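You operate a simulated robot arm through the tools that you are given. There is no shell and no other tool.

The job below is to be done with a simulated two-armed robot. You get a single attempt, and the scene is never put back.

## Task
Fit the orange drawer's ball caster into the dolly and lock it.
Fine: it goes in the empty socket, then turn the lock knob; shut the drawer again.

Only the result counts: the job must be done as asked and must still hold three seconds after the hand-in. Knocking over, shifting, dropping, spilling or breaking anything else fails it.

## Robot
Two 7-joint arms with two-finger parallel grippers on one trunk that stands fixed in place. Base frame: the origin is at the foot of the trunk, x ahead of it, y to its left, z up; the work surface is at about z = 780. Lengths are in mm, angles in rad, forces in N, time in s.
The left shoulder is at [30, 119, 1010], the right one opposite. With the tool pointing down near the work surface each hand reaches from about 260 to 680 mm from the base axis, measured 20 degrees to its own side. Payload 3.43 kg a hand.
The TCP of each hand is the grasp point between the finger pads, 30 mm short of the fingertips. In the tool frame z runs along the fingers and y along their closing line. Largest opening 94 mm; finger width 28, thickness 10; the body of the gripper, 50 by 96 mm, starts 55 mm behind the TCP.
Orientation is told as [roll, pitch, yaw] about the base's x, y, z axes, in that order, counted from this pose: with the fingers straight down and closing along the base's y, the tool's x points along the base's -x, its y along +y and its z along -z.

## Interface
- The arms move only by the tool play_rows. It takes "left_moves", "right_moves" or both (then of equal length, played together; a hand with none holds still); each is a list of rows, each an object (a shift or turn left out is 0, a gripper value left out holds the last) with "linear": the shift along the tool's x, y, z in mm, a list of three; "dr": the turn, a rotation vector about the tool's x, y, z in rad, a list of three; "claw": the opening, from 0 (shut) to 1 (fully open). In form: [{"linear": [dx, dy, dz], "dr": [rx, ry, rz], "claw": claw}, ...]. A call has 1 to 20 rows; each row is the pose to reach, as a shift and turn from the pose commanded when the call began, along the tool's axes at that moment. Rows are played at 5 a second. More than 50 mm and 0.15 rad between two rows, or a gripper value outside its range, and nothing of the call is played. Where a pose cannot be reached the arm comes as near as it can. A force on the tool above 40 N (or 10 N above the force at the start of the call, whichever is more), or a blocked arm, ends the call early, and 0.2 s more pass. Each finger travels about 72 mm/s and halts on what it meets, pressing with about 23 N; the grip force reading is that of the motor and also rises with nothing between the fingers. The clock runs only during rows and for 0.2 s after the last one: add rows that repeat a pose to give the fingers time. It gives the time, the measured TCP pose, the force on the tool (base axes), the opening and the grip force at its end, in the units of the frame above (readings bear some noise), with the torque about the TCP (base axes, N m) and any sound that the robot's microphone picked up.
- Cameras (640 x 400 px; columns grow to the right, rows downward): "scene" is now at [40.5, 7, 1706.3]; the picture's right is [0.08, -1.00, 0.00], its down [-0.83, -0.07, -0.56] and it looks along [0.56, 0.05, -0.83] (base axes); focal length 329 px, centre (320, 200). "left" rides on the left gripper at [76, -14, -102] in its tool frame; the picture's right is [0.18, 0.98, 0.00], its down [-0.75, 0.14, -0.64] and it looks along [-0.63, 0.12, 0.77] (tool axes); focal length 243 px, centre (320, 200). "right" rides on the right gripper at [76, 14, -102] in its tool frame; the picture's right is [-0.18, 0.98, 0.00], its down [-0.75, -0.14, -0.64] and it looks along [-0.63, -0.12, 0.77] (tool axes); focal length 243 px, centre (320, 200). There is no depth. A picture from a camera that has moved, and an enlarged one, comes with that camera's place and axes in the base frame and with its lens.
- capture(camera): a new picture of that camera. It takes no simulated time.
- lift_body(by): slides the trunk up (or, below 0, down) by that many mm; the arms and the scene camera ride with it, the base frame stays. It gives what a move gives, with no picture.
- pan_tilt(pan, tilt): turns the head with the scene camera to pan (to the left, within 2.496 rad either way) and tilt (down, from -0.506 to 1.204), counted from straight ahead of the robot. It gives what a move gives.
- enlarge(camera, box): a new picture of the part [left, top, right, bottom] of that camera's present view, enlarged. It takes no simulated time.
- close_job(): hands the job in; it is judged then, once.

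Nothing tells you positions but the pictures and the camera data. Unless the task says otherwise, let go and move clear before handing in.

The tools are called after ">>>" as name(argument=value, ...) on one line, values as JSON. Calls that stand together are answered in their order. play_rows: Moves the arms, as the interface text tells. Its arguments: {"type":"object","properties":{"left_moves":{"type":"array","items":{"type":"object","properties":{"linear":{"type":"array","items":{"type":"number"}},"dr":{"type":"array","items":{"type":"number"}},"claw":{"type":"number"}}}},"right_moves":{"type":"array","items":{"type":"object","properties":{"linear":{"type":"array","items":{"type":"number"}},"dr":{"type":"array","items":{"type":"number"}},"claw":{"type":"number"}}}}},"required":[]} The other tools are called the same way: lift_body (by) slides the trunk up or down; pan_tilt (pan, tilt) turns the head that bears the scene camera; capture (camera) takes a picture; enlarge (camera, box) takes an enlarged picture of a part of a camera's view; close_job () hands the job in.

At the start:

```text
clock: 0.0
left_ee_pos: [532.8, 231.4, 1082.9]
left_ee_rot: [0.0, 0.0, 0.0]
left_ft_force: [-1.0, 0.7, -0.4]
left_ft_torque: [-0.03, 0.03, -0.01]
left_opening: 93.7
left_finger_force: 0.1
right_ee_pos: [462.7, -180.7, 1102.0]
right_ee_rot: [0.0, -0.001, -0.001]
right_ft_force: [0.2, 0.6, 0.1]
right_ft_torque: [-0.02, 0.01, 0.0]
right_opening: 94.1
right_finger_force: 0.1
trunk travel left (down, up): [-275.0, 135.0]
head pan, tilt: [0.082, 0.979]
```

scene: 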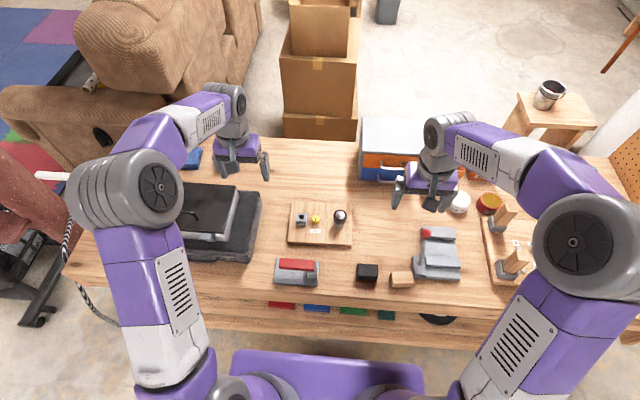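
right: 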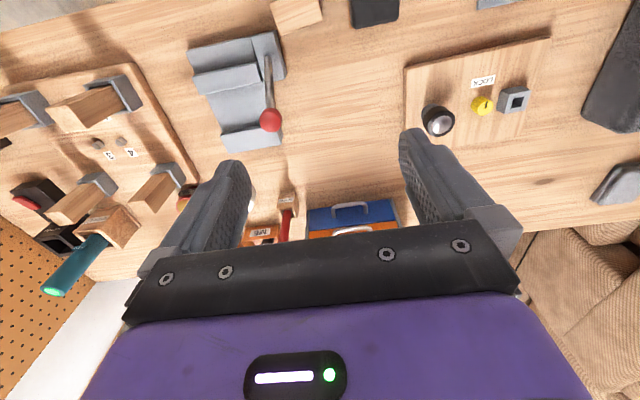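
left: 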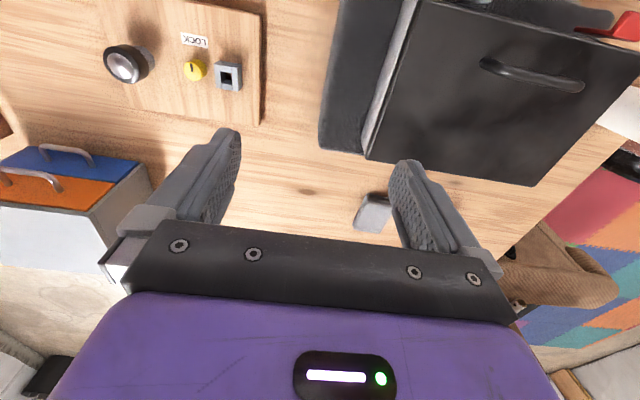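

I see a work table with a small board holding a lock knob and two fixtures, and a chest with blue and orange drawers at the back right. I'll look closer before moving.

>>> enlarge(camera="scene", box=[270, 180, 370, 260])

>>> enlarge(camera="scene", box=[340, 100, 540, 225])

>>> enlarge(camera="left", box=[0, 0, 280, 220])

>>> enlarge(camera="right", box=[380, 20, 580, 160])

>>> enlarge(camera="scene", box=[240, 220, 480, 340])

```text
5.00 times, centred on (320, 220) of scene
camera zoom: at [40.5, 7.0, 1706.3], right [0.08, -1.0, 0.0], down [-0.83, -0.07, -0.56], along [0.56, 0.05, -0.83], focal length 1646 px, centre (320, 100)
```

zoom: 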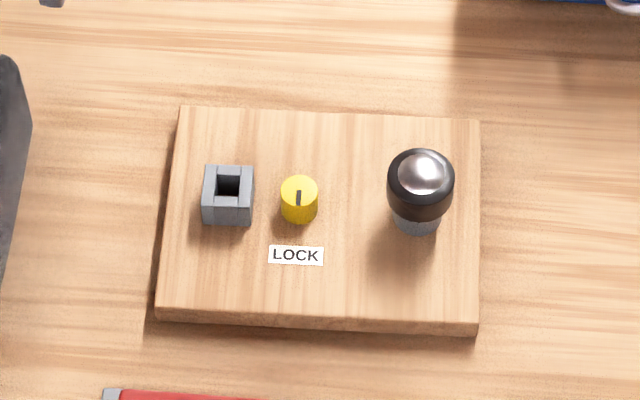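

```text
3.20 times, centred on (440, 162) of scene
camera zoom: at [40.5, 7.0, 1706.3], right [0.08, -1.0, 0.0], down [-0.83, -0.07, -0.56], along [0.56, 0.05, -0.83], focal length 1053 px, centre (-64, 320)
```

zoom: 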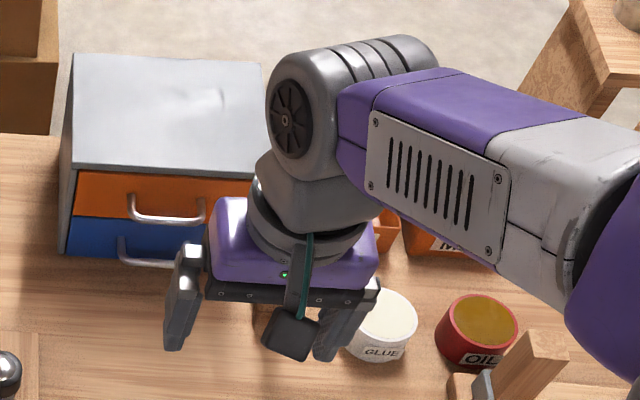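

```text
1.82 times, centred on (140, 110) of left
camera zoom: at [457.7, 217.1, 1183.8], right [-0.18, 0.98, 0.0], down [0.75, 0.14, 0.64], along [0.63, 0.12, -0.77], focal length 441 px, centre (647, 364)
```

zoom: 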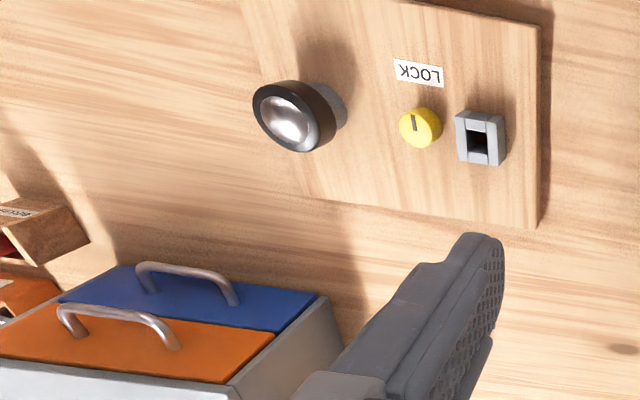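

```text
2.86 times, centred on (480, 90) of right
camera zoom: at [386.9, -167.0, 1204.5], right [0.18, 0.98, 0.0], down [0.75, -0.14, 0.64], along [0.63, -0.12, -0.77], focal length 693 px, centre (-137, 514)
```

zoom: 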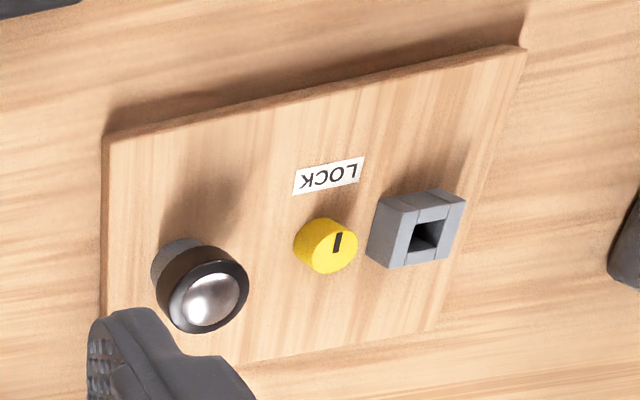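

```text
2.67 times, centred on (360, 280) of scene
camera zoom: at [40.5, 7.0, 1706.3], right [0.08, -1.0, 0.0], down [-0.83, -0.07, -0.56], along [0.56, 0.05, -0.83], focal length 878 px, centre (213, -13)
```

zoom: 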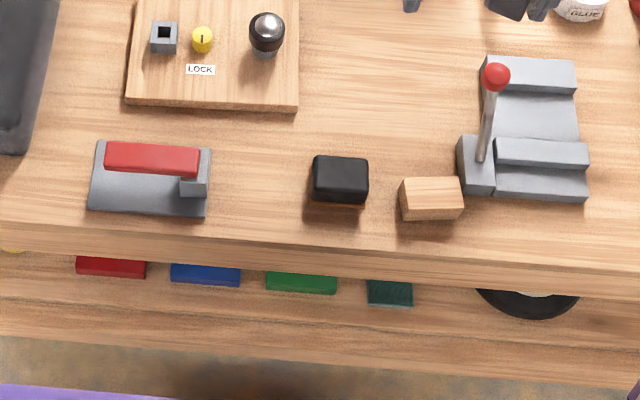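

The dolly board carries an empty square socket near (568, 112), a yellow lock knob near (572, 68), and a fitted caster. The chest front is near x≈750, y≈-80 to -250, with the orange drawer on top; I'll move the right hand aside to see the chest clearly.

>>> play_rows(right_moves=[{"linear": [40, -25, 0]}, {"linear": [80, -50, 0]}, {"linear": [120, -80, 0]}, {"linear": [140, -115, 0]}, {"linear": [140, -150, 0]}])

>>> pan_tilt(pan=-0.2, tilt=0.8)

>>> capture(camera="scene")

>>> capture(camera="right")

```text
clock: 1.2
left_ee_pos: [532.7, 230.4, 1082.3]
left_ee_rot: [0.0, 0.001, 0.0]
left_ft_force: [0.0, 0.3, -0.2]
left_ft_torque: [0.0, -0.03, 0.0]
left_opening: 94.1
left_finger_force: 0.1
right_ee_pos: [321.7, -331.9, 1101.8]
right_ee_rot: [-0.001, 0.0, 0.0]
right_ft_force: [-0.2, -0.8, 0.3]
right_ft_torque: [0.02, -0.03, 0.01]
right_opening: 93.9
right_finger_force: 0.1
trunk travel left (down, up): [-275.0, 135.0]
head pan, tilt: [0.082, 0.979]
```

```text
clock: 2.0
left_ee_pos: [532.8, 231.5, 1083.2]
left_ee_rot: [-0.001, 0.0, 0.0]
left_ft_force: [-0.9, 1.2, -0.2]
left_ft_torque: [-0.02, -0.02, 0.03]
left_opening: 94.1
left_finger_force: 0.0
right_ee_pos: [322.8, -331.8, 1103.1]
right_ee_rot: [0.0, -0.001, 0.001]
right_ft_force: [0.8, 0.3, 0.4]
right_ft_torque: [-0.01, -0.01, 0.0]
right_opening: 93.9
right_finger_force: 0.0
trunk travel left (down, up): [-275.0, 135.0]
head pan, tilt: [-0.201, 0.799]
```

```text
taken
camera scene: at [49.0, -14.9, 1719.9], right [-0.2, -0.98, 0.0], down [-0.7, 0.14, -0.7], along [0.68, -0.14, -0.72], focal length 329 px, centre (320, 200)
```

scene: 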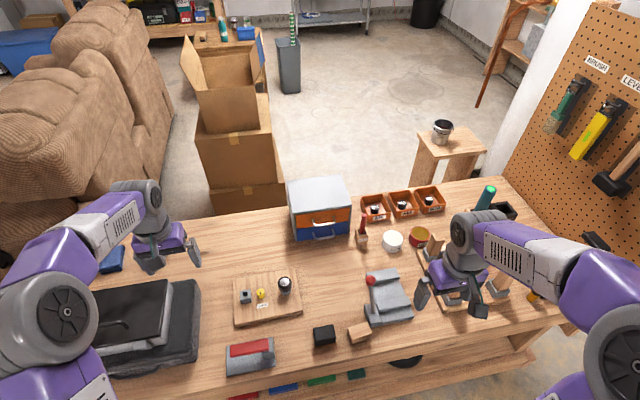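

```text
taken
camera right: at [246.4, -316.8, 1205.6], right [0.18, 0.98, 0.0], down [0.75, -0.14, 0.64], along [0.63, -0.12, -0.77], focal length 243 px, centre (320, 200)
```

right: 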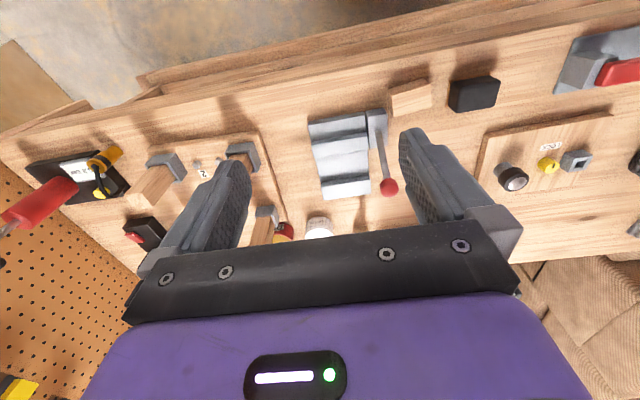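

>>> enlarge(camera="scene", box=[280, 165, 450, 271])

>>> enlarge(camera="scene", box=[280, 170, 360, 250])

>>> enlarge(camera="scene", box=[225, 255, 315, 335])

```text
3.76 times, centred on (365, 218) of scene
camera zoom: at [49.0, -14.9, 1719.9], right [-0.2, -0.98, 0.0], down [-0.7, 0.14, -0.7], along [0.68, -0.14, -0.72], focal length 1239 px, centre (151, 132)
```

zoom: 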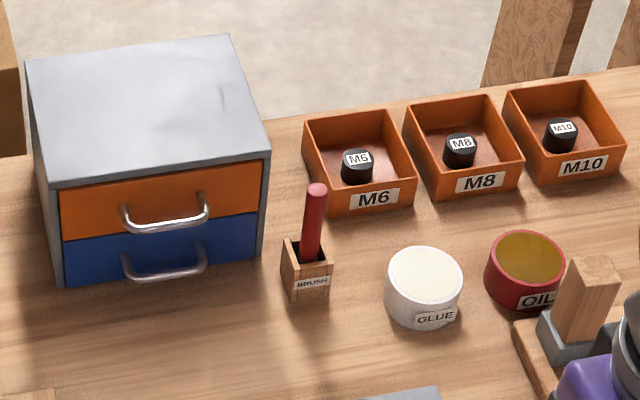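

```text
5.00 times, centred on (320, 210) of scene
camera zoom: at [49.0, -14.9, 1719.9], right [-0.2, -0.98, 0.0], down [-0.7, 0.14, -0.7], along [0.68, -0.14, -0.72], focal length 1646 px, centre (320, 150)
```

zoom: 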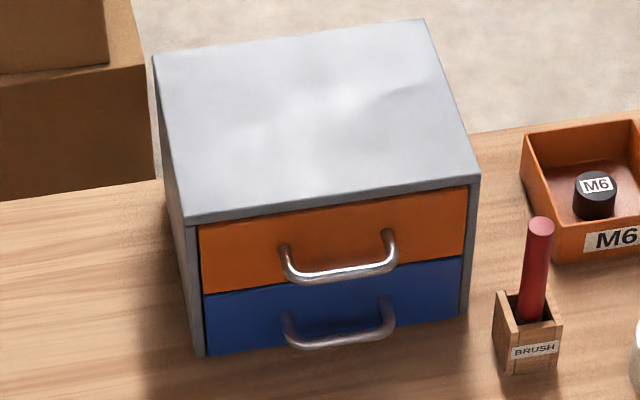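

```text
5.00 times, centred on (270, 295) of scene
camera zoom: at [49.0, -14.9, 1719.9], right [-0.2, -0.98, 0.0], down [-0.7, 0.14, -0.7], along [0.68, -0.14, -0.72], focal length 1646 px, centre (570, -275)
```

zoom: 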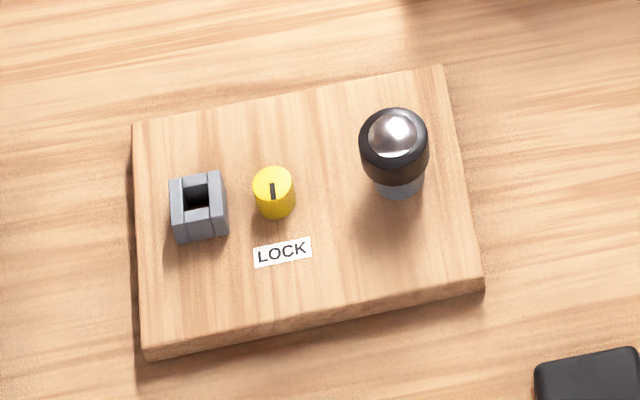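

The orange handle bar is at about (738, -170, 882), about 70 mm wide along y, with the drawer front at x≈762. I'll turn the right gripper so it closes in the x–z plane and bring it in front of the handle, staying high.

>>> play_rows(right_moves=[{"linear": [-20, 15, 5], "dr": [0, 0, 0.143]}, {"linear": [-40, 30, 10], "dr": [0, 0, 0.286]}, {"linear": [-60, 45, 15], "dr": [0, 0, 0.428]}, {"linear": [-80, 60, 20], "dr": [0, 0, 0.571]}, {"linear": [-100, 75, 25], "dr": [0, 0, 0.714]}, {"linear": [-120, 90, 30], "dr": [0, 0, 0.857]}, {"linear": [-140, 105, 35], "dr": [0, 0, 1.0]}, {"linear": [-160, 120, 40], "dr": [0, 0, 1.142]}, {"linear": [-180, 135, 45], "dr": [0, 0, 1.285]}, {"linear": [-200, 150, 50], "dr": [0, 0, 1.428]}, {"linear": [-220, 162, 55], "dr": [0, 0, 1.571]}, {"linear": [-220, 162, 55], "dr": [0, 0, 1.571]}])

```text
clock: 4.6
left_ee_pos: [532.5, 231.6, 1082.1]
left_ee_rot: [0.0, 0.001, 0.001]
left_ft_force: [-0.4, -0.3, 0.8]
left_ft_torque: [-0.02, -0.06, 0.02]
left_opening: 93.9
left_finger_force: 0.1
right_ee_pos: [544.0, -169.1, 1044.9]
right_ee_rot: [-0.001, -0.001, -1.575]
right_ft_force: [0.3, -1.3, 0.0]
right_ft_torque: [0.0, -0.01, -0.01]
right_opening: 93.8
right_finger_force: 0.1
trunk travel left (down, up): [-275.0, 135.0]
head pan, tilt: [-0.201, 0.799]
```

Yaw worked. Now pitch the fingers forward about 50° and move toward the handle.

>>> play_rows(right_moves=[{"linear": [0, 10, 8], "dr": [-0.145, 0, 0]}, {"linear": [0, 20, 16], "dr": [-0.29, 0, 0]}, {"linear": [0, 30, 24], "dr": [-0.435, 0, 0]}, {"linear": [0, 40, 32], "dr": [-0.58, 0, 0]}, {"linear": [0, 50, 40], "dr": [-0.725, 0, 0]}, {"linear": [0, 60, 50], "dr": [-0.87, 0, 0]}, {"linear": [0, 70, 60], "dr": [-0.87, 0, 0]}, {"linear": [0, 70, 60], "dr": [-0.87, 0, 0], "claw": 0.6}])

>>> capture(camera="right")

>>> capture(camera="scene")

```text
clock: 6.4
left_ee_pos: [532.7, 230.5, 1082.4]
left_ee_rot: [-0.001, -0.001, 0.0]
left_ft_force: [-0.2, -0.6, -0.1]
left_ft_torque: [-0.01, -0.01, -0.02]
left_opening: 93.9
left_finger_force: 0.0
right_ee_pos: [613.3, -170.1, 986.0]
right_ee_rot: [0.869, 0.001, -1.571]
right_ft_force: [0.5, -0.1, 0.6]
right_ft_torque: [0.01, -0.02, -0.01]
right_opening: 56.3
right_finger_force: 0.0
trunk travel left (down, up): [-275.0, 135.0]
head pan, tilt: [-0.201, 0.799]
```

```text
taken
camera right: at [543.8, -94.1, 1064.3], right [0.63, -0.18, 0.75], down [-0.58, -0.75, 0.31], along [0.51, -0.63, -0.58], focal length 243 px, centre (320, 200)
```

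right: 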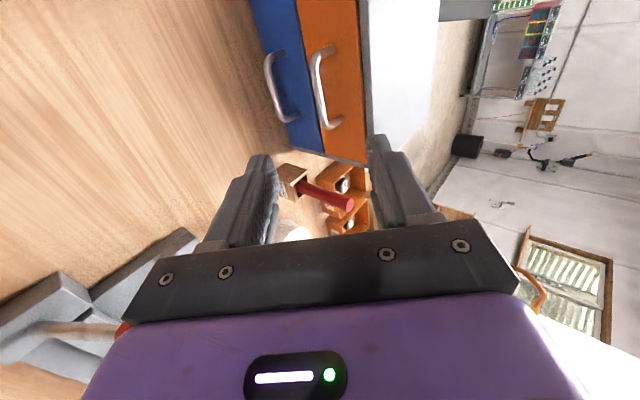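

```text
taken
camera scene: at [48.6, -15.0, 1720.0], right [-0.2, -0.98, 0.0], down [-0.7, 0.14, -0.7], along [0.68, -0.14, -0.72], focal length 329 px, centre (320, 200)
```

scene: 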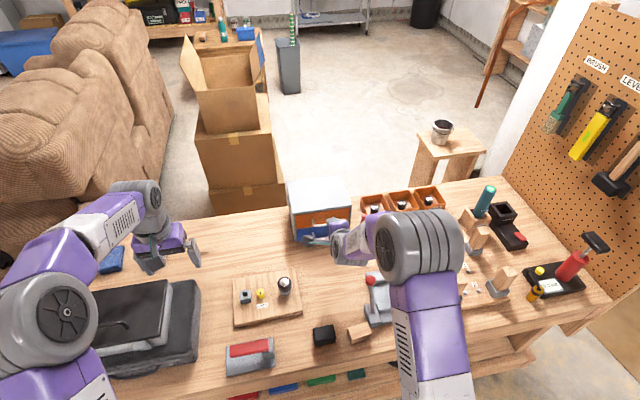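

The wrist view confirms the handle bar at x≈739, y from -136 to -205. I'll raise the trunk for clearance, then tilt further and approach in front of the bar.

>>> lift_body(by=80)

>>> play_rows(right_moves=[{"linear": [0, -10, 20], "dr": [-0.13, 0, 0]}, {"linear": [0, -25, 40], "dr": [-0.26, 0, 0]}, {"linear": [0, -40, 60], "dr": [-0.38, 0, 0], "claw": 0.42}, {"linear": [0, -60, 70], "dr": [-0.38, 0, 0], "claw": 0.42}])

>>> capture(camera="right")

>>> capture(camera="scene")

```text
clock: 7.6
left_ee_pos: [533.0, 231.0, 1161.5]
left_ee_rot: [0.001, 0.001, 0.001]
left_ft_force: [0.5, -0.1, -0.6]
left_ft_torque: [-0.01, -0.01, 0.0]
left_opening: 94.0
left_finger_force: 0.0
right_ee_pos: [613.0, -170.1, 1066.1]
right_ee_rot: [0.868, 0.0, -1.572]
right_ft_force: [-0.3, 0.8, 0.4]
right_ft_torque: [-0.03, -0.01, -0.01]
right_opening: 56.4
right_finger_force: 0.1
trunk travel left (down, up): [-355.0, 55.0]
head pan, tilt: [-0.201, 0.799]
```

```text
clock: 8.6
left_ee_pos: [532.4, 230.6, 1163.0]
left_ee_rot: [0.001, -0.001, 0.0]
left_ft_force: [-0.3, 0.7, 0.5]
left_ft_torque: [-0.01, 0.0, 0.01]
left_opening: 94.2
left_finger_force: 0.0
right_ee_pos: [628.3, -171.0, 973.7]
right_ee_rot: [1.25, 0.001, -1.573]
right_ft_force: [-0.8, 0.7, -0.4]
right_ft_torque: [0.03, -0.01, 0.01]
right_opening: 39.8
right_finger_force: 0.0
trunk travel left (down, up): [-355.0, 55.0]
head pan, tilt: [-0.201, 0.799]
```

```text
taken
camera right: at [535.3, -95.1, 1020.5], right [0.31, -0.18, 0.93], down [-0.65, -0.75, 0.07], along [0.69, -0.63, -0.35], focal length 243 px, centre (320, 200)
```

right: 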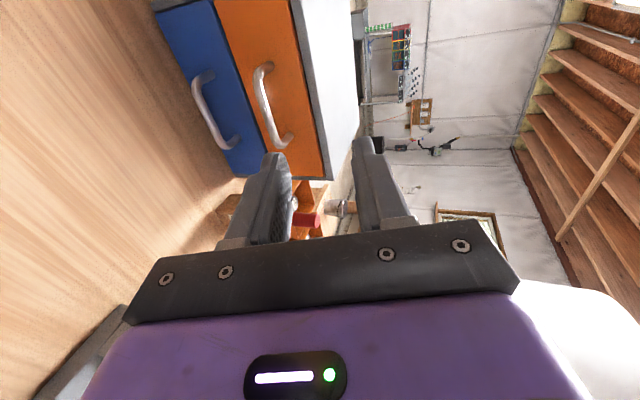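

```text
taken
camera scene: at [48.7, -14.9, 1799.9], right [-0.2, -0.98, 0.0], down [-0.7, 0.14, -0.7], along [0.68, -0.14, -0.72], focal length 329 px, centre (320, 200)
```

scene: 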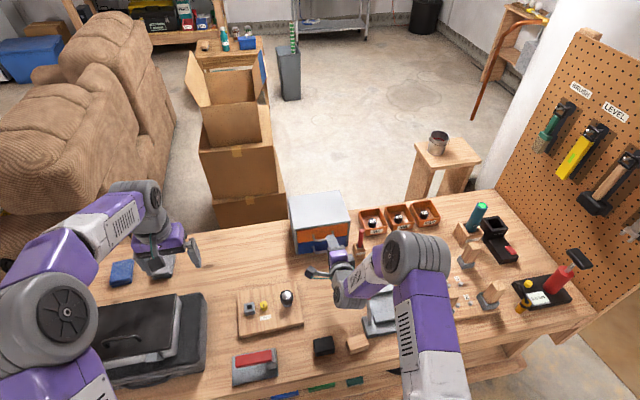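

Now align in front of the bar, 60 mm short, and check.

>>> play_rows(right_moves=[{"linear": [0, -25, 20]}, {"linear": [1, -50, 40]}, {"linear": [1, -50, 62]}, {"linear": [1, -50, 62]}])

>>> capture(camera="right")

>>> enlarge(camera="scene", box=[280, 180, 400, 300])

```text
clock: 9.6
left_ee_pos: [532.7, 230.9, 1161.2]
left_ee_rot: [-0.001, 0.0, 0.0]
left_ft_force: [0.1, -0.3, 0.4]
left_ft_torque: [-0.02, 0.01, -0.02]
left_opening: 93.8
left_finger_force: 0.0
right_ee_pos: [669.2, -169.2, 909.3]
right_ee_rot: [1.25, -0.001, -1.571]
right_ft_force: [-0.3, 0.3, 0.0]
right_ft_torque: [0.01, -0.03, -0.02]
right_opening: 39.5
right_finger_force: 0.0
trunk travel left (down, up): [-355.0, 55.0]
head pan, tilt: [-0.201, 0.799]
```

```text
taken
camera right: at [577.1, -92.4, 955.5], right [0.31, -0.18, 0.93], down [-0.65, -0.75, 0.07], along [0.69, -0.63, -0.35], focal length 243 px, centre (320, 200)
```

right: 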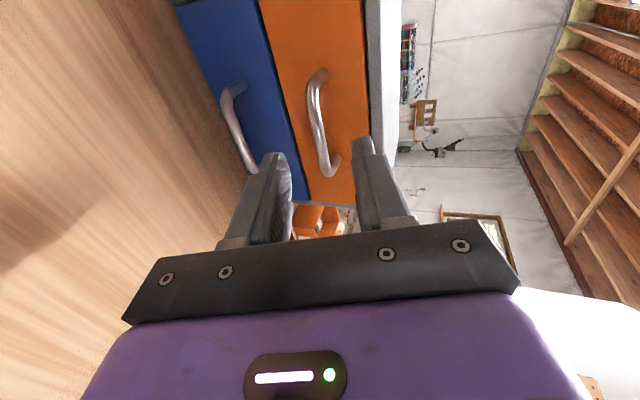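

```text
3.33 times, centred on (340, 240) of scene
camera zoom: at [48.5, -14.8, 1800.0], right [-0.2, -0.98, 0.0], down [-0.7, 0.14, -0.7], along [0.68, -0.14, -0.72], focal length 1097 px, centre (253, 67)
```

zoom: 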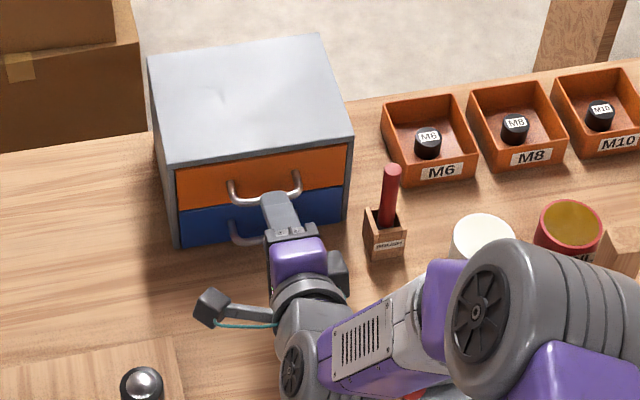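

The bar is centred between the fingers. Advance 55 mm and grip.

>>> play_rows(right_moves=[{"linear": [0, 0, 20]}, {"linear": [0, 0, 38]}, {"linear": [0, 0, 48]}, {"linear": [0, 0, 55]}])

>>> capture(camera="right")

```text
clock: 10.6
left_ee_pos: [532.9, 232.0, 1162.3]
left_ee_rot: [-0.001, 0.001, 0.0]
left_ft_force: [0.5, 0.1, 0.0]
left_ft_torque: [0.03, -0.04, 0.0]
left_opening: 94.0
left_finger_force: 0.0
right_ee_pos: [723.5, -169.4, 889.6]
right_ee_rot: [1.25, 0.0, -1.571]
right_ft_force: [-0.4, 0.1, -0.2]
right_ft_torque: [-0.02, 0.01, 0.02]
right_opening: 39.6
right_finger_force: 0.1
trunk travel left (down, up): [-355.0, 55.0]
head pan, tilt: [-0.201, 0.799]
```

```text
taken
camera right: at [630.7, -93.0, 937.1], right [0.31, -0.18, 0.93], down [-0.65, -0.75, 0.07], along [0.69, -0.63, -0.35], focal length 243 px, centre (320, 200)
```

right: 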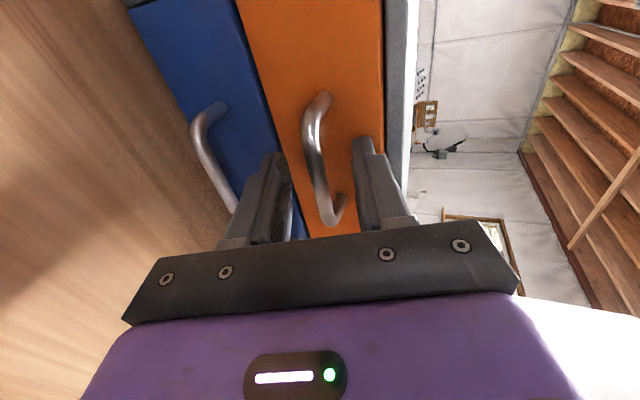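

The bar lies between the pads as predicted. Close on it.

>>> play_rows(right_moves=[{"claw": 0.2}, {"claw": 0.0}, {"claw": 0.0}, {"claw": 0.0}])

>>> capture(camera="right")

```text
clock: 11.6
left_ee_pos: [530.7, 230.4, 1163.1]
left_ee_rot: [0.001, -0.002, -0.001]
left_ft_force: [0.5, -0.1, -0.3]
left_ft_torque: [0.0, -0.01, -0.01]
left_opening: 93.9
left_finger_force: 0.2
right_ee_pos: [721.5, -170.1, 891.4]
right_ee_rot: [1.249, -0.001, -1.572]
right_ft_force: [-13.9, -1.3, 3.1]
right_ft_torque: [-0.49, -0.05, 0.84]
right_opening: 8.6
right_finger_force: 42.2
trunk travel left (down, up): [-355.0, 55.0]
head pan, tilt: [-0.201, 0.799]
```

```text
taken
camera right: at [628.6, -92.9, 937.8], right [0.31, -0.18, 0.93], down [-0.65, -0.75, 0.07], along [0.69, -0.63, -0.35], focal length 243 px, centre (320, 200)
```

right: 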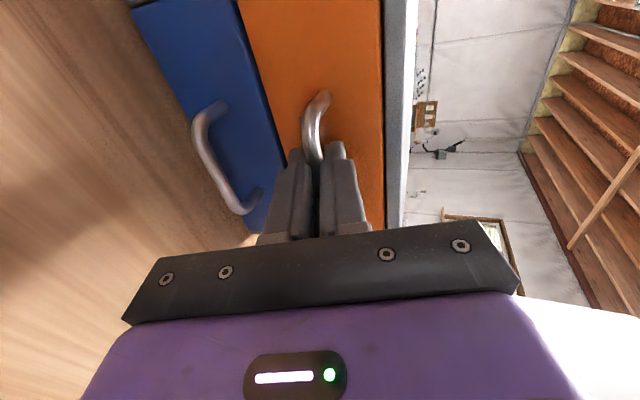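

Gripped the bar (8.6 mm). Pull the drawer straight back, first 40 mm.

>>> play_rows(right_moves=[{"linear": [0, -3.2, -9.5]}, {"linear": [0, -6.3, -19]}, {"linear": [0, -9.5, -28.5]}, {"linear": [0, -12.6, -38]}, {"linear": [0, -12.6, -38]}])

>>> capture(camera="right")

>>> enlarge(camera="scene", box=[280, 180, 400, 300])

```text
clock: 12.8
left_ee_pos: [531.7, 231.8, 1162.3]
left_ee_rot: [-0.001, -0.001, 0.001]
left_ft_force: [-0.5, -0.6, 0.0]
left_ft_torque: [0.02, -0.01, 0.03]
left_opening: 93.6
left_finger_force: 0.1
right_ee_pos: [683.8, -168.8, 891.5]
right_ee_rot: [1.25, 0.0, -1.57]
right_ft_force: [0.5, 3.3, -2.0]
right_ft_torque: [-0.53, -0.02, -0.14]
right_opening: 8.5
right_finger_force: 42.3
trunk travel left (down, up): [-355.0, 55.0]
head pan, tilt: [-0.201, 0.799]
```

```text
taken
camera right: at [591.2, -92.9, 938.2], right [0.31, -0.18, 0.93], down [-0.65, -0.75, 0.07], along [0.69, -0.63, -0.35], focal length 243 px, centre (320, 200)
```

right: 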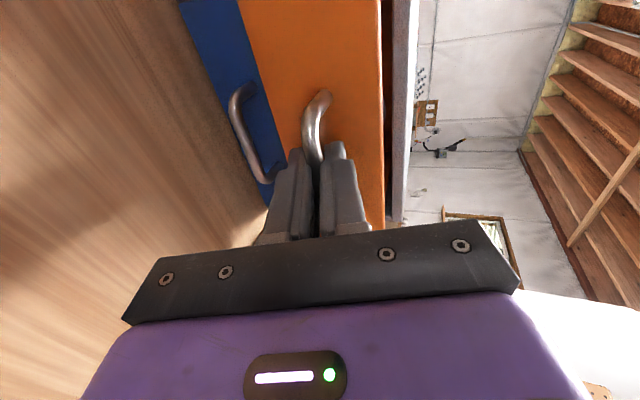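

```text
3.33 times, centred on (340, 240) of scene
camera zoom: at [49.0, -14.2, 1799.9], right [-0.2, -0.98, 0.0], down [-0.7, 0.14, -0.7], along [0.68, -0.14, -0.72], focal length 1097 px, centre (253, 67)
```

zoom: 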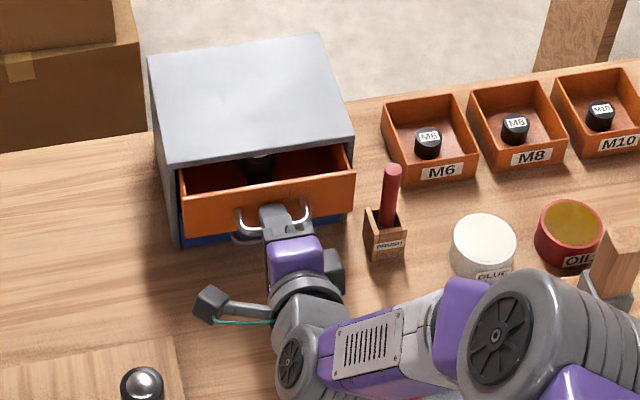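

The drawer slides and a dark object shows inside. Pull further.

>>> play_rows(right_moves=[{"linear": [0, -3.2, -9.5]}, {"linear": [0, -6.3, -19]}, {"linear": [0, -9.5, -28.5]}, {"linear": [0, -12.6, -38]}, {"linear": [0, -15.8, -47.5]}, {"linear": [0, -18.9, -57]}, {"linear": [0, -18.9, -57]}])

>>> enlarge(camera="scene", box=[280, 180, 400, 300])

```text
clock: 14.4
left_ee_pos: [533.0, 231.9, 1162.9]
left_ee_rot: [0.0, 0.001, 0.001]
left_ft_force: [0.0, 0.3, -0.4]
left_ft_torque: [0.02, 0.0, 0.01]
left_opening: 94.0
left_finger_force: 0.0
right_ee_pos: [622.5, -169.7, 892.1]
right_ee_rot: [1.249, 0.001, -1.57]
right_ft_force: [-1.2, 2.6, -3.5]
right_ft_torque: [-0.08, 0.03, 1.07]
right_opening: 8.4
right_finger_force: 42.6
trunk travel left (down, up): [-355.0, 55.0]
head pan, tilt: [-0.201, 0.799]
```

```text
3.33 times, centred on (340, 240) of scene
camera zoom: at [49.2, -14.4, 1799.9], right [-0.2, -0.98, 0.0], down [-0.7, 0.14, -0.7], along [0.68, -0.14, -0.72], focal length 1097 px, centre (253, 67)
```

zoom: 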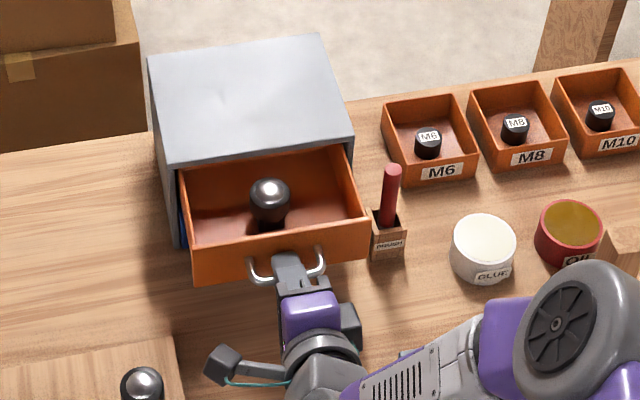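

The drawer is about 100 mm open and the caster stands upright inside. I'll pull slightly more to bring it within reach, then look closely.

>>> play_rows(right_moves=[{"linear": [0, -2.5, -7.6]}, {"linear": [0, -5, -15.2]}, {"linear": [0, -6.3, -19]}, {"linear": [0, -6.3, -19]}])

>>> enlarge(camera="scene", box=[290, 210, 370, 280])

>>> capture(camera="right")

```text
clock: 15.4
left_ee_pos: [534.4, 231.3, 1162.1]
left_ee_rot: [-0.001, 0.0, 0.0]
left_ft_force: [0.0, 0.2, 0.0]
left_ft_torque: [0.0, -0.01, 0.01]
left_opening: 94.1
left_finger_force: 0.0
right_ee_pos: [601.6, -169.6, 891.2]
right_ee_rot: [1.248, 0.0, -1.572]
right_ft_force: [-0.8, 3.7, -9.1]
right_ft_torque: [-0.57, 0.04, 0.09]
right_opening: 8.5
right_finger_force: 41.9
trunk travel left (down, up): [-355.0, 55.0]
head pan, tilt: [-0.201, 0.799]
```

```text
5.71 times, centred on (330, 245) of scene
camera zoom: at [50.1, -14.4, 1799.8], right [-0.2, -0.98, 0.0], down [-0.7, 0.14, -0.7], along [0.68, -0.14, -0.72], focal length 1881 px, centre (263, -57)
```

zoom: 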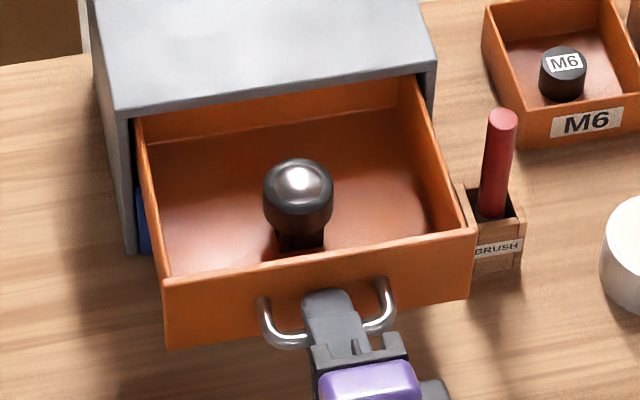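

```text
taken
camera right: at [510.7, -92.9, 938.3], right [0.31, -0.18, 0.93], down [-0.65, -0.75, 0.07], along [0.69, -0.63, -0.36], focal length 243 px, centre (320, 200)
```

right: 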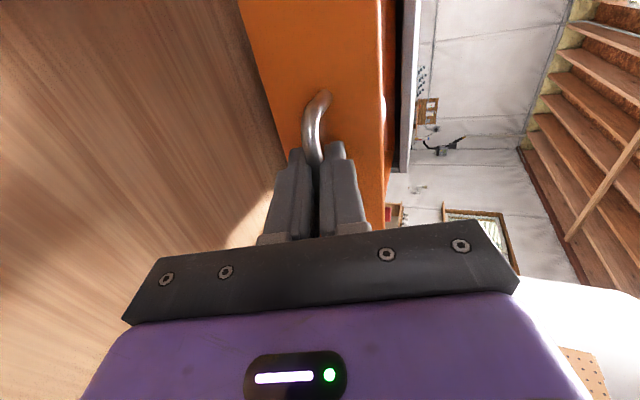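

Drawer open ~120 mm with the caster standing near (704, -169). Release the handle, retreat and rise.

>>> play_rows(right_moves=[{"claw": 0.2}, {"claw": 0.4}, {"claw": 0.4}, {"linear": [0, 0, -25]}, {"linear": [0, 0, -60]}, {"linear": [0, 0, -85]}, {"linear": [0, 40, -98]}, {"linear": [0, 80, -112]}, {"linear": [0, 114, -123]}, {"linear": [0, 150, -123]}])

>>> enlarge(camera="scene", box=[290, 210, 370, 280])

```text
clock: 17.6
left_ee_pos: [532.1, 230.7, 1161.8]
left_ee_rot: [-0.001, -0.001, 0.001]
left_ft_force: [-0.1, -0.1, 0.3]
left_ft_torque: [-0.03, 0.04, -0.01]
left_opening: 93.8
left_finger_force: 0.0
right_ee_pos: [532.5, -169.7, 1073.7]
right_ee_rot: [1.248, 0.001, -1.57]
right_ft_force: [-0.1, -0.7, 0.6]
right_ft_torque: [-0.01, 0.04, -0.01]
right_opening: 37.8
right_finger_force: 0.1
trunk travel left (down, up): [-355.0, 55.0]
head pan, tilt: [-0.201, 0.799]
```

```text
5.71 times, centred on (330, 245) of scene
camera zoom: at [48.3, -14.3, 1799.9], right [-0.2, -0.98, 0.0], down [-0.7, 0.14, -0.7], along [0.68, -0.14, -0.72], focal length 1881 px, centre (263, -57)
```

zoom: 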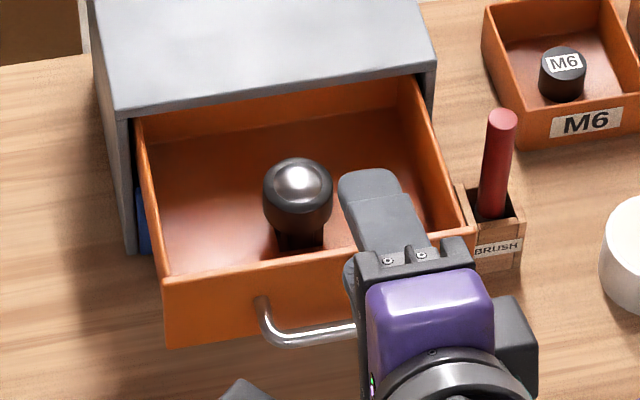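

Return the gripper to pointing down.

>>> play_rows(right_moves=[{"dr": [0.14, 0, 0]}, {"dr": [0.28, 0, 0]}, {"dr": [0.42, 0, 0]}, {"dr": [0.56, 0, 0]}, {"dr": [0.7, 0, 0]}, {"dr": [0.84, 0, 0]}, {"dr": [0.98, 0, 0]}, {"dr": [1.12, 0, 0]}, {"dr": [1.248, 0, 0], "claw": 1.0}, {"dr": [1.248, 0, 0], "claw": 1.0}])

>>> play_rows(right_moves=[{"dr": [0, 0, -0.143]}, {"dr": [0, 0, -0.286]}, {"dr": [0, 0, -0.428]}, {"dr": [0, 0, -0.571]}, {"dr": [0, 0, -0.714]}, {"dr": [0, 0, -0.857]}, {"dr": [0, 0, -1.0]}, {"dr": [0, 0, -1.142]}, {"dr": [0, 0, -1.285]}, {"dr": [0, 0, -1.428]}, {"dr": [0, 0, -1.571]}, {"dr": [0, 0, -1.571]}])

>>> capture(camera="right")

```text
clock: 19.8
left_ee_pos: [532.6, 231.6, 1164.1]
left_ee_rot: [0.0, -0.001, -0.001]
left_ft_force: [0.2, 0.2, 0.1]
left_ft_torque: [-0.03, -0.02, 0.0]
left_opening: 93.9
left_finger_force: 0.1
right_ee_pos: [533.1, -168.4, 1072.1]
right_ee_rot: [0.0, 0.001, -1.572]
right_ft_force: [0.2, -0.2, 1.0]
right_ft_torque: [0.0, 0.01, 0.01]
right_opening: 94.1
right_finger_force: 0.1
trunk travel left (down, up): [-355.0, 55.0]
head pan, tilt: [-0.201, 0.799]
```

```text
clock: 22.4
left_ee_pos: [532.6, 231.9, 1163.6]
left_ee_rot: [0.0, 0.0, 0.001]
left_ft_force: [0.2, 0.3, -0.4]
left_ft_torque: [-0.01, 0.03, 0.01]
left_opening: 94.1
left_finger_force: 0.1
right_ee_pos: [532.8, -169.7, 1072.3]
right_ee_rot: [0.001, -0.001, 0.002]
right_ft_force: [-0.1, 0.2, 0.2]
right_ft_torque: [0.0, 0.01, -0.01]
right_opening: 94.2
right_finger_force: 0.0
trunk travel left (down, up): [-355.0, 55.0]
head pan, tilt: [-0.201, 0.799]
```

```text
taken
camera right: at [457.1, -155.0, 1175.1], right [0.18, 0.98, 0.0], down [0.75, -0.14, 0.64], along [0.63, -0.12, -0.77], focal length 243 px, centre (320, 200)
```

right: 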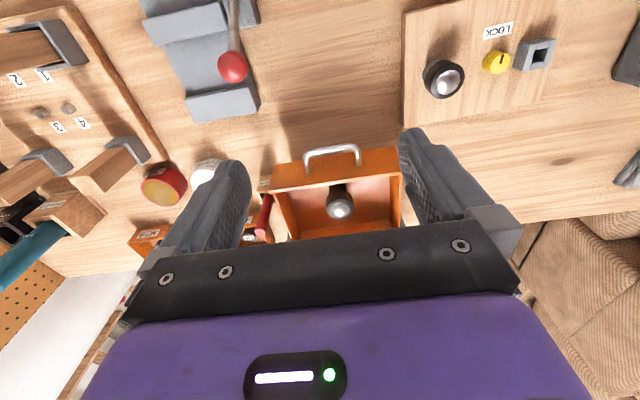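

>>> enlarge(camera="right", box=[260, 140, 420, 240])

>>> enlarge(camera="right", box=[400, 0, 580, 112])

>>> enlarge(camera="scene", box=[300, 215, 360, 260])

>>> enlarge(camera="scene", box=[235, 285, 305, 330])

>>> capture(camera="left")

```text
4.00 times, centred on (340, 190) of right
camera zoom: at [457.1, -155.0, 1175.1], right [0.18, 0.98, 0.0], down [0.75, -0.14, 0.64], along [0.63, -0.12, -0.77], focal length 970 px, centre (240, 240)
```

zoom: 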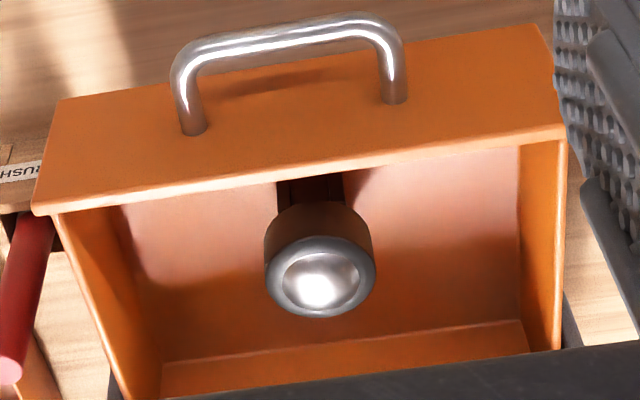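

```text
3.56 times, centred on (490, 56) of right
camera zoom: at [457.1, -155.0, 1175.1], right [0.18, 0.98, 0.0], down [0.75, -0.14, 0.64], along [0.63, -0.12, -0.77], focal length 863 px, centre (-284, 712)
```

zoom: 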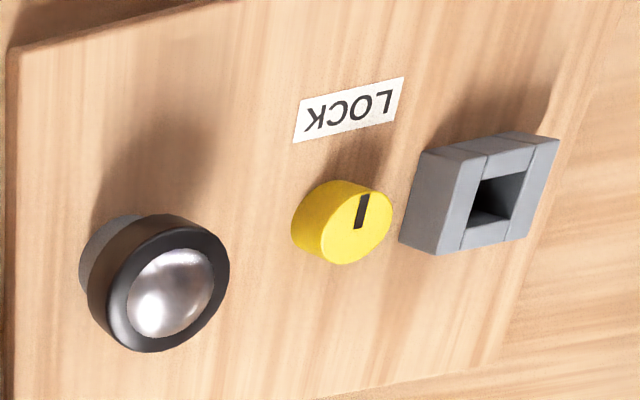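

```text
8.89 times, centred on (330, 238) of scene
camera zoom: at [48.8, -14.8, 1799.9], right [-0.2, -0.98, 0.0], down [-0.7, 0.14, -0.7], along [0.68, -0.14, -0.72], focal length 2926 px, centre (231, -133)
```

zoom: 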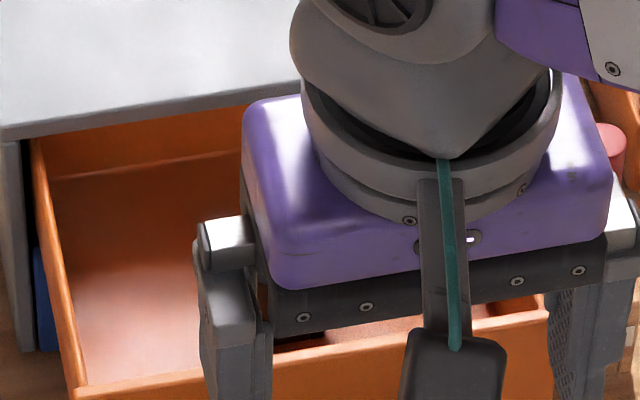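

```text
8.89 times, centred on (270, 308) of scene
camera zoom: at [48.8, -14.8, 1799.9], right [-0.2, -0.98, 0.0], down [-0.7, 0.14, -0.7], along [0.68, -0.14, -0.72], focal length 2926 px, centre (764, -756)
```

zoom: 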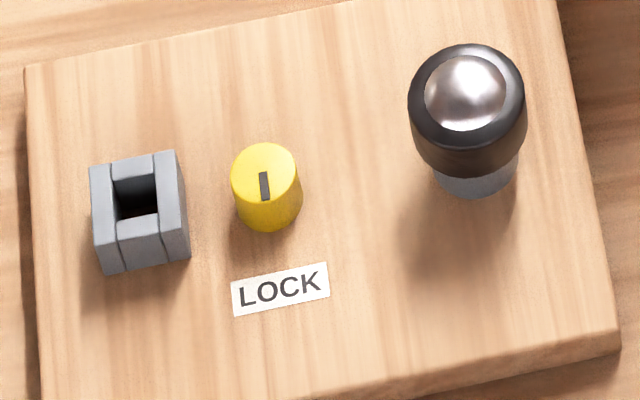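

```text
taken
camera left: at [457.6, 217.1, 1263.8], right [-0.18, 0.98, 0.0], down [0.75, 0.14, 0.64], along [0.63, 0.12, -0.77], focal length 243 px, centre (320, 200)
```

left: 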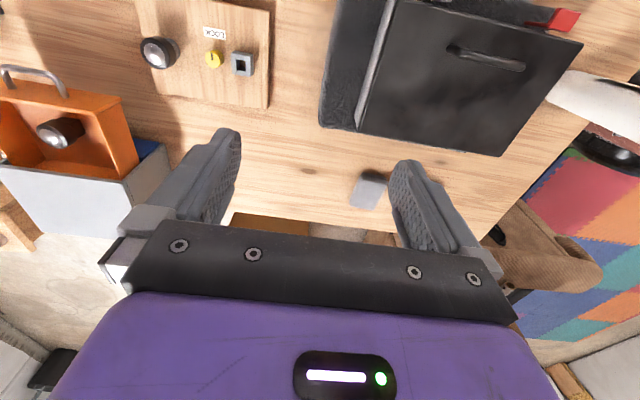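

>>> enlarge(camera="left", box=[20, 90, 100, 140])

>>> enlarge(camera="left", box=[130, 20, 274, 110])

>>> enlarge(camera="right", box=[310, 170, 370, 220])

```text
8.00 times, centred on (60, 115) of left
camera zoom: at [457.6, 217.1, 1263.8], right [-0.18, 0.98, 0.0], down [0.75, 0.14, 0.64], along [0.63, 0.12, -0.77], focal length 1941 px, centre (2400, 880)
```

zoom: 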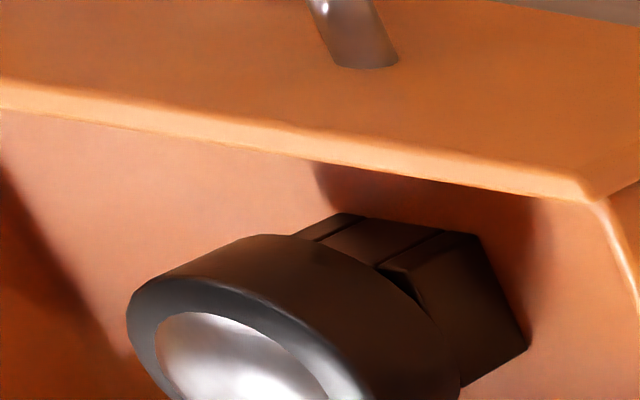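

```text
4.44 times, centred on (202, 65) of left
camera zoom: at [457.6, 217.1, 1263.8], right [-0.18, 0.98, 0.0], down [0.75, 0.14, 0.64], along [0.63, 0.12, -0.77], focal length 1078 px, centre (844, 800)
```

zoom: 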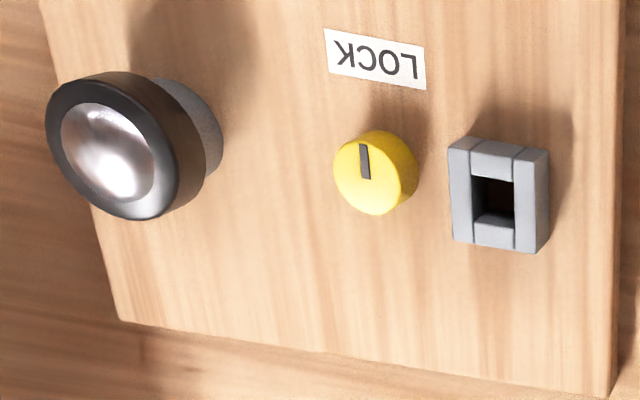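

```text
8.00 times, centred on (340, 195) of right
camera zoom: at [457.1, -155.0, 1175.1], right [0.18, 0.98, 0.0], down [0.75, -0.14, 0.64], along [0.63, -0.12, -0.77], focal length 1941 px, centre (160, 240)
```

zoom: 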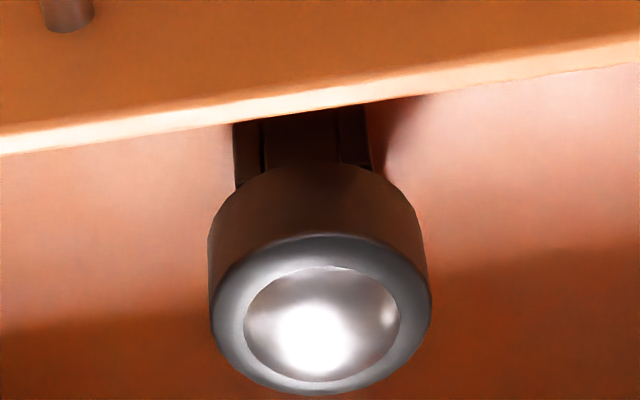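

The caster's housing (Ø≈42, top z≈904) is at about (700, -170), its stem sitting in a dark square holder aligned with the drawer; the socket is at about (564, 108, 819), with both nearly square to the base axes. I'll tilt the right hand forward 0.5 rad for reach and hover above the caster.

>>> play_rows(right_moves=[{"linear": [-35, 0, 15], "dr": [0, -0.125, 0]}, {"linear": [-70, 0, 35], "dr": [0, -0.25, 0]}, {"linear": [-105, 0, 60], "dr": [0, -0.375, 0]}, {"linear": [-140, 0, 85], "dr": [0, -0.5, 0]}, {"linear": [-165, 0, 102], "dr": [0, -0.5, 0]}, {"linear": [-165, 0, 102], "dr": [0, -0.5, 0]}])

>>> capture(camera="right")

>>> capture(camera="left")

```text
clock: 23.8
left_ee_pos: [531.7, 230.7, 1162.8]
left_ee_rot: [0.0, 0.0, -0.001]
left_ft_force: [0.6, 0.7, -0.1]
left_ft_torque: [-0.01, -0.01, -0.02]
left_opening: 94.1
left_finger_force: 0.1
right_ee_pos: [696.3, -169.1, 969.9]
right_ee_rot: [0.0, -0.503, -0.002]
right_ft_force: [1.3, 0.5, 0.0]
right_ft_torque: [0.01, -0.01, -0.01]
right_opening: 94.1
right_finger_force: 0.2
trunk travel left (down, up): [-355.0, 55.0]
head pan, tilt: [-0.201, 0.799]
```

```text
taken
camera right: at [580.5, -154.7, 1023.5], right [0.16, 0.98, 0.09], down [0.35, -0.14, 0.93], along [0.92, -0.12, -0.37], focal length 243 px, centre (320, 200)
```

right: 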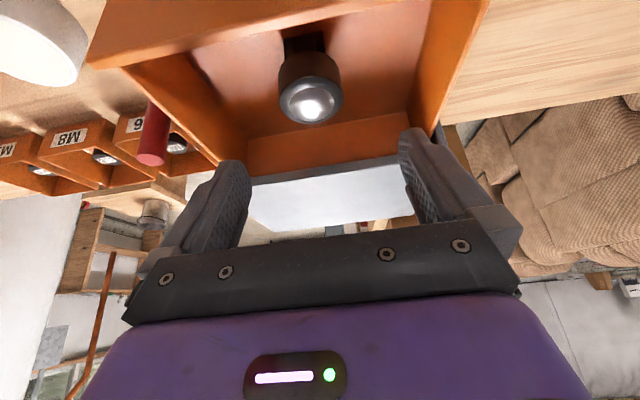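

```text
taken
camera left: at [457.1, 217.0, 1264.1], right [-0.18, 0.98, 0.0], down [0.75, 0.14, 0.64], along [0.63, 0.12, -0.77], focal length 243 px, centre (320, 200)
```

left: 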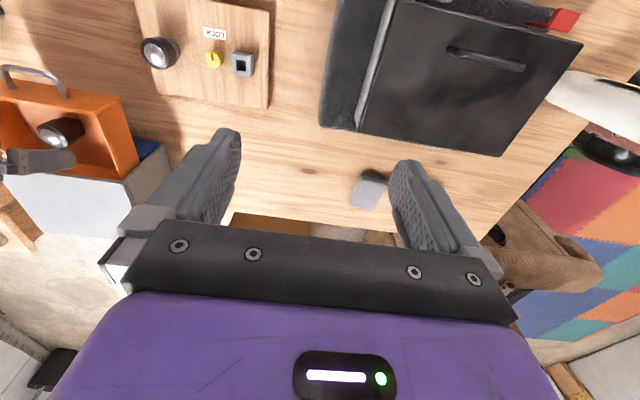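

Ray check puts the caster axis at (700, -170.5). Descend straight onto the housing with open fingers.

>>> play_rows(right_moves=[{"linear": [8, -1, 16]}, {"linear": [16, -1.4, 32]}, {"linear": [24, -1.4, 48]}, {"linear": [32.3, -1.4, 64.4]}, {"linear": [32.3, -1.4, 64.4]}])

>>> capture(camera="right")

>>> enlarge(camera="left", box=[0, 80, 128, 160])

```text
clock: 25.0
left_ee_pos: [533.4, 232.3, 1163.0]
left_ee_rot: [0.001, -0.001, 0.0]
left_ft_force: [-0.7, 0.8, -0.5]
left_ft_torque: [0.0, 0.01, 0.05]
left_opening: 93.8
left_finger_force: 0.2
right_ee_pos: [699.9, -170.1, 898.0]
right_ee_rot: [0.0, -0.504, -0.001]
right_ft_force: [0.1, 0.0, 0.0]
right_ft_torque: [-0.02, 0.02, -0.02]
right_opening: 93.9
right_finger_force: 0.2
trunk travel left (down, up): [-355.0, 55.0]
head pan, tilt: [-0.201, 0.799]
```

```text
taken
camera right: at [585.3, -156.2, 953.2], right [0.16, 0.98, 0.09], down [0.35, -0.14, 0.93], along [0.92, -0.12, -0.37], focal length 243 px, centre (320, 200)
```

right: 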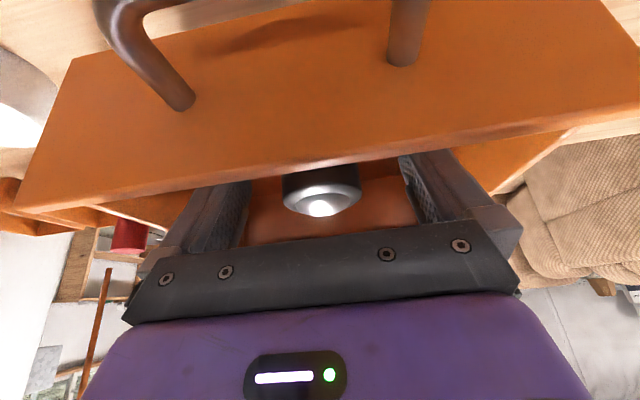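

```text
5.00 times, centred on (64, 120) of left
camera zoom: at [457.5, 217.1, 1263.9], right [-0.18, 0.98, 0.0], down [0.75, 0.14, 0.64], along [0.63, 0.12, -0.77], focal length 1213 px, centre (1600, 600)
```

zoom: 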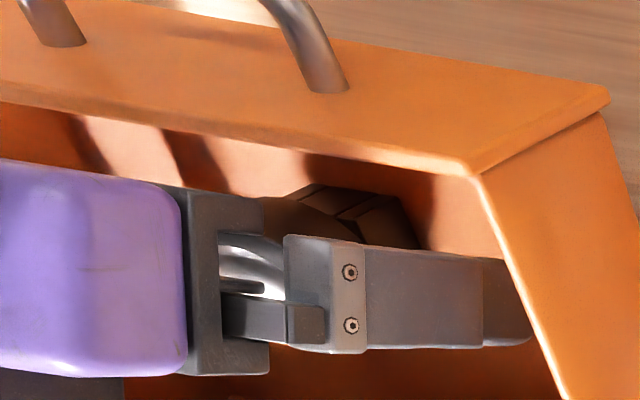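

The housing is between the pads. Close.

>>> play_rows(right_moves=[{"claw": 0.7}, {"claw": 0.5}, {"claw": 0.35}, {"claw": 0.2}, {"claw": 0.2}, {"claw": 0.2}])

>>> capture(camera="right")

```text
clock: 26.4
left_ee_pos: [532.3, 231.4, 1162.3]
left_ee_rot: [0.001, -0.002, -0.001]
left_ft_force: [-0.2, -0.1, -1.1]
left_ft_torque: [-0.02, 0.02, 0.0]
left_opening: 94.0
left_finger_force: 0.0
right_ee_pos: [701.8, -170.9, 899.2]
right_ee_rot: [0.001, -0.503, -0.001]
right_ft_force: [-0.4, 0.5, 0.2]
right_ft_torque: [0.03, 0.01, 0.01]
right_opening: 43.7
right_finger_force: 23.2
trunk travel left (down, up): [-355.0, 55.0]
head pan, tilt: [-0.201, 0.799]
```

```text
taken
camera right: at [585.4, -156.1, 953.3], right [0.16, 0.98, 0.09], down [0.35, -0.14, 0.93], along [0.92, -0.12, -0.37], focal length 243 px, centre (320, 200)
```

right: 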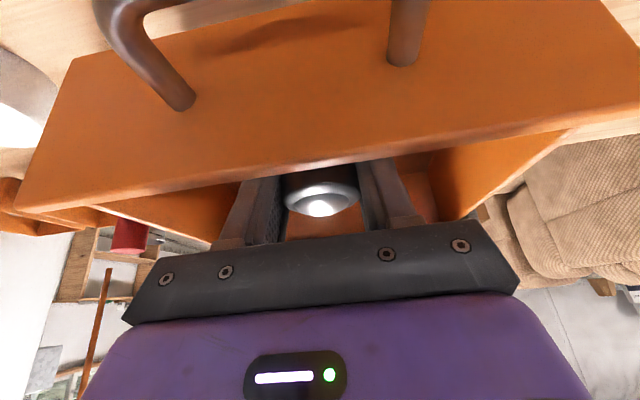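

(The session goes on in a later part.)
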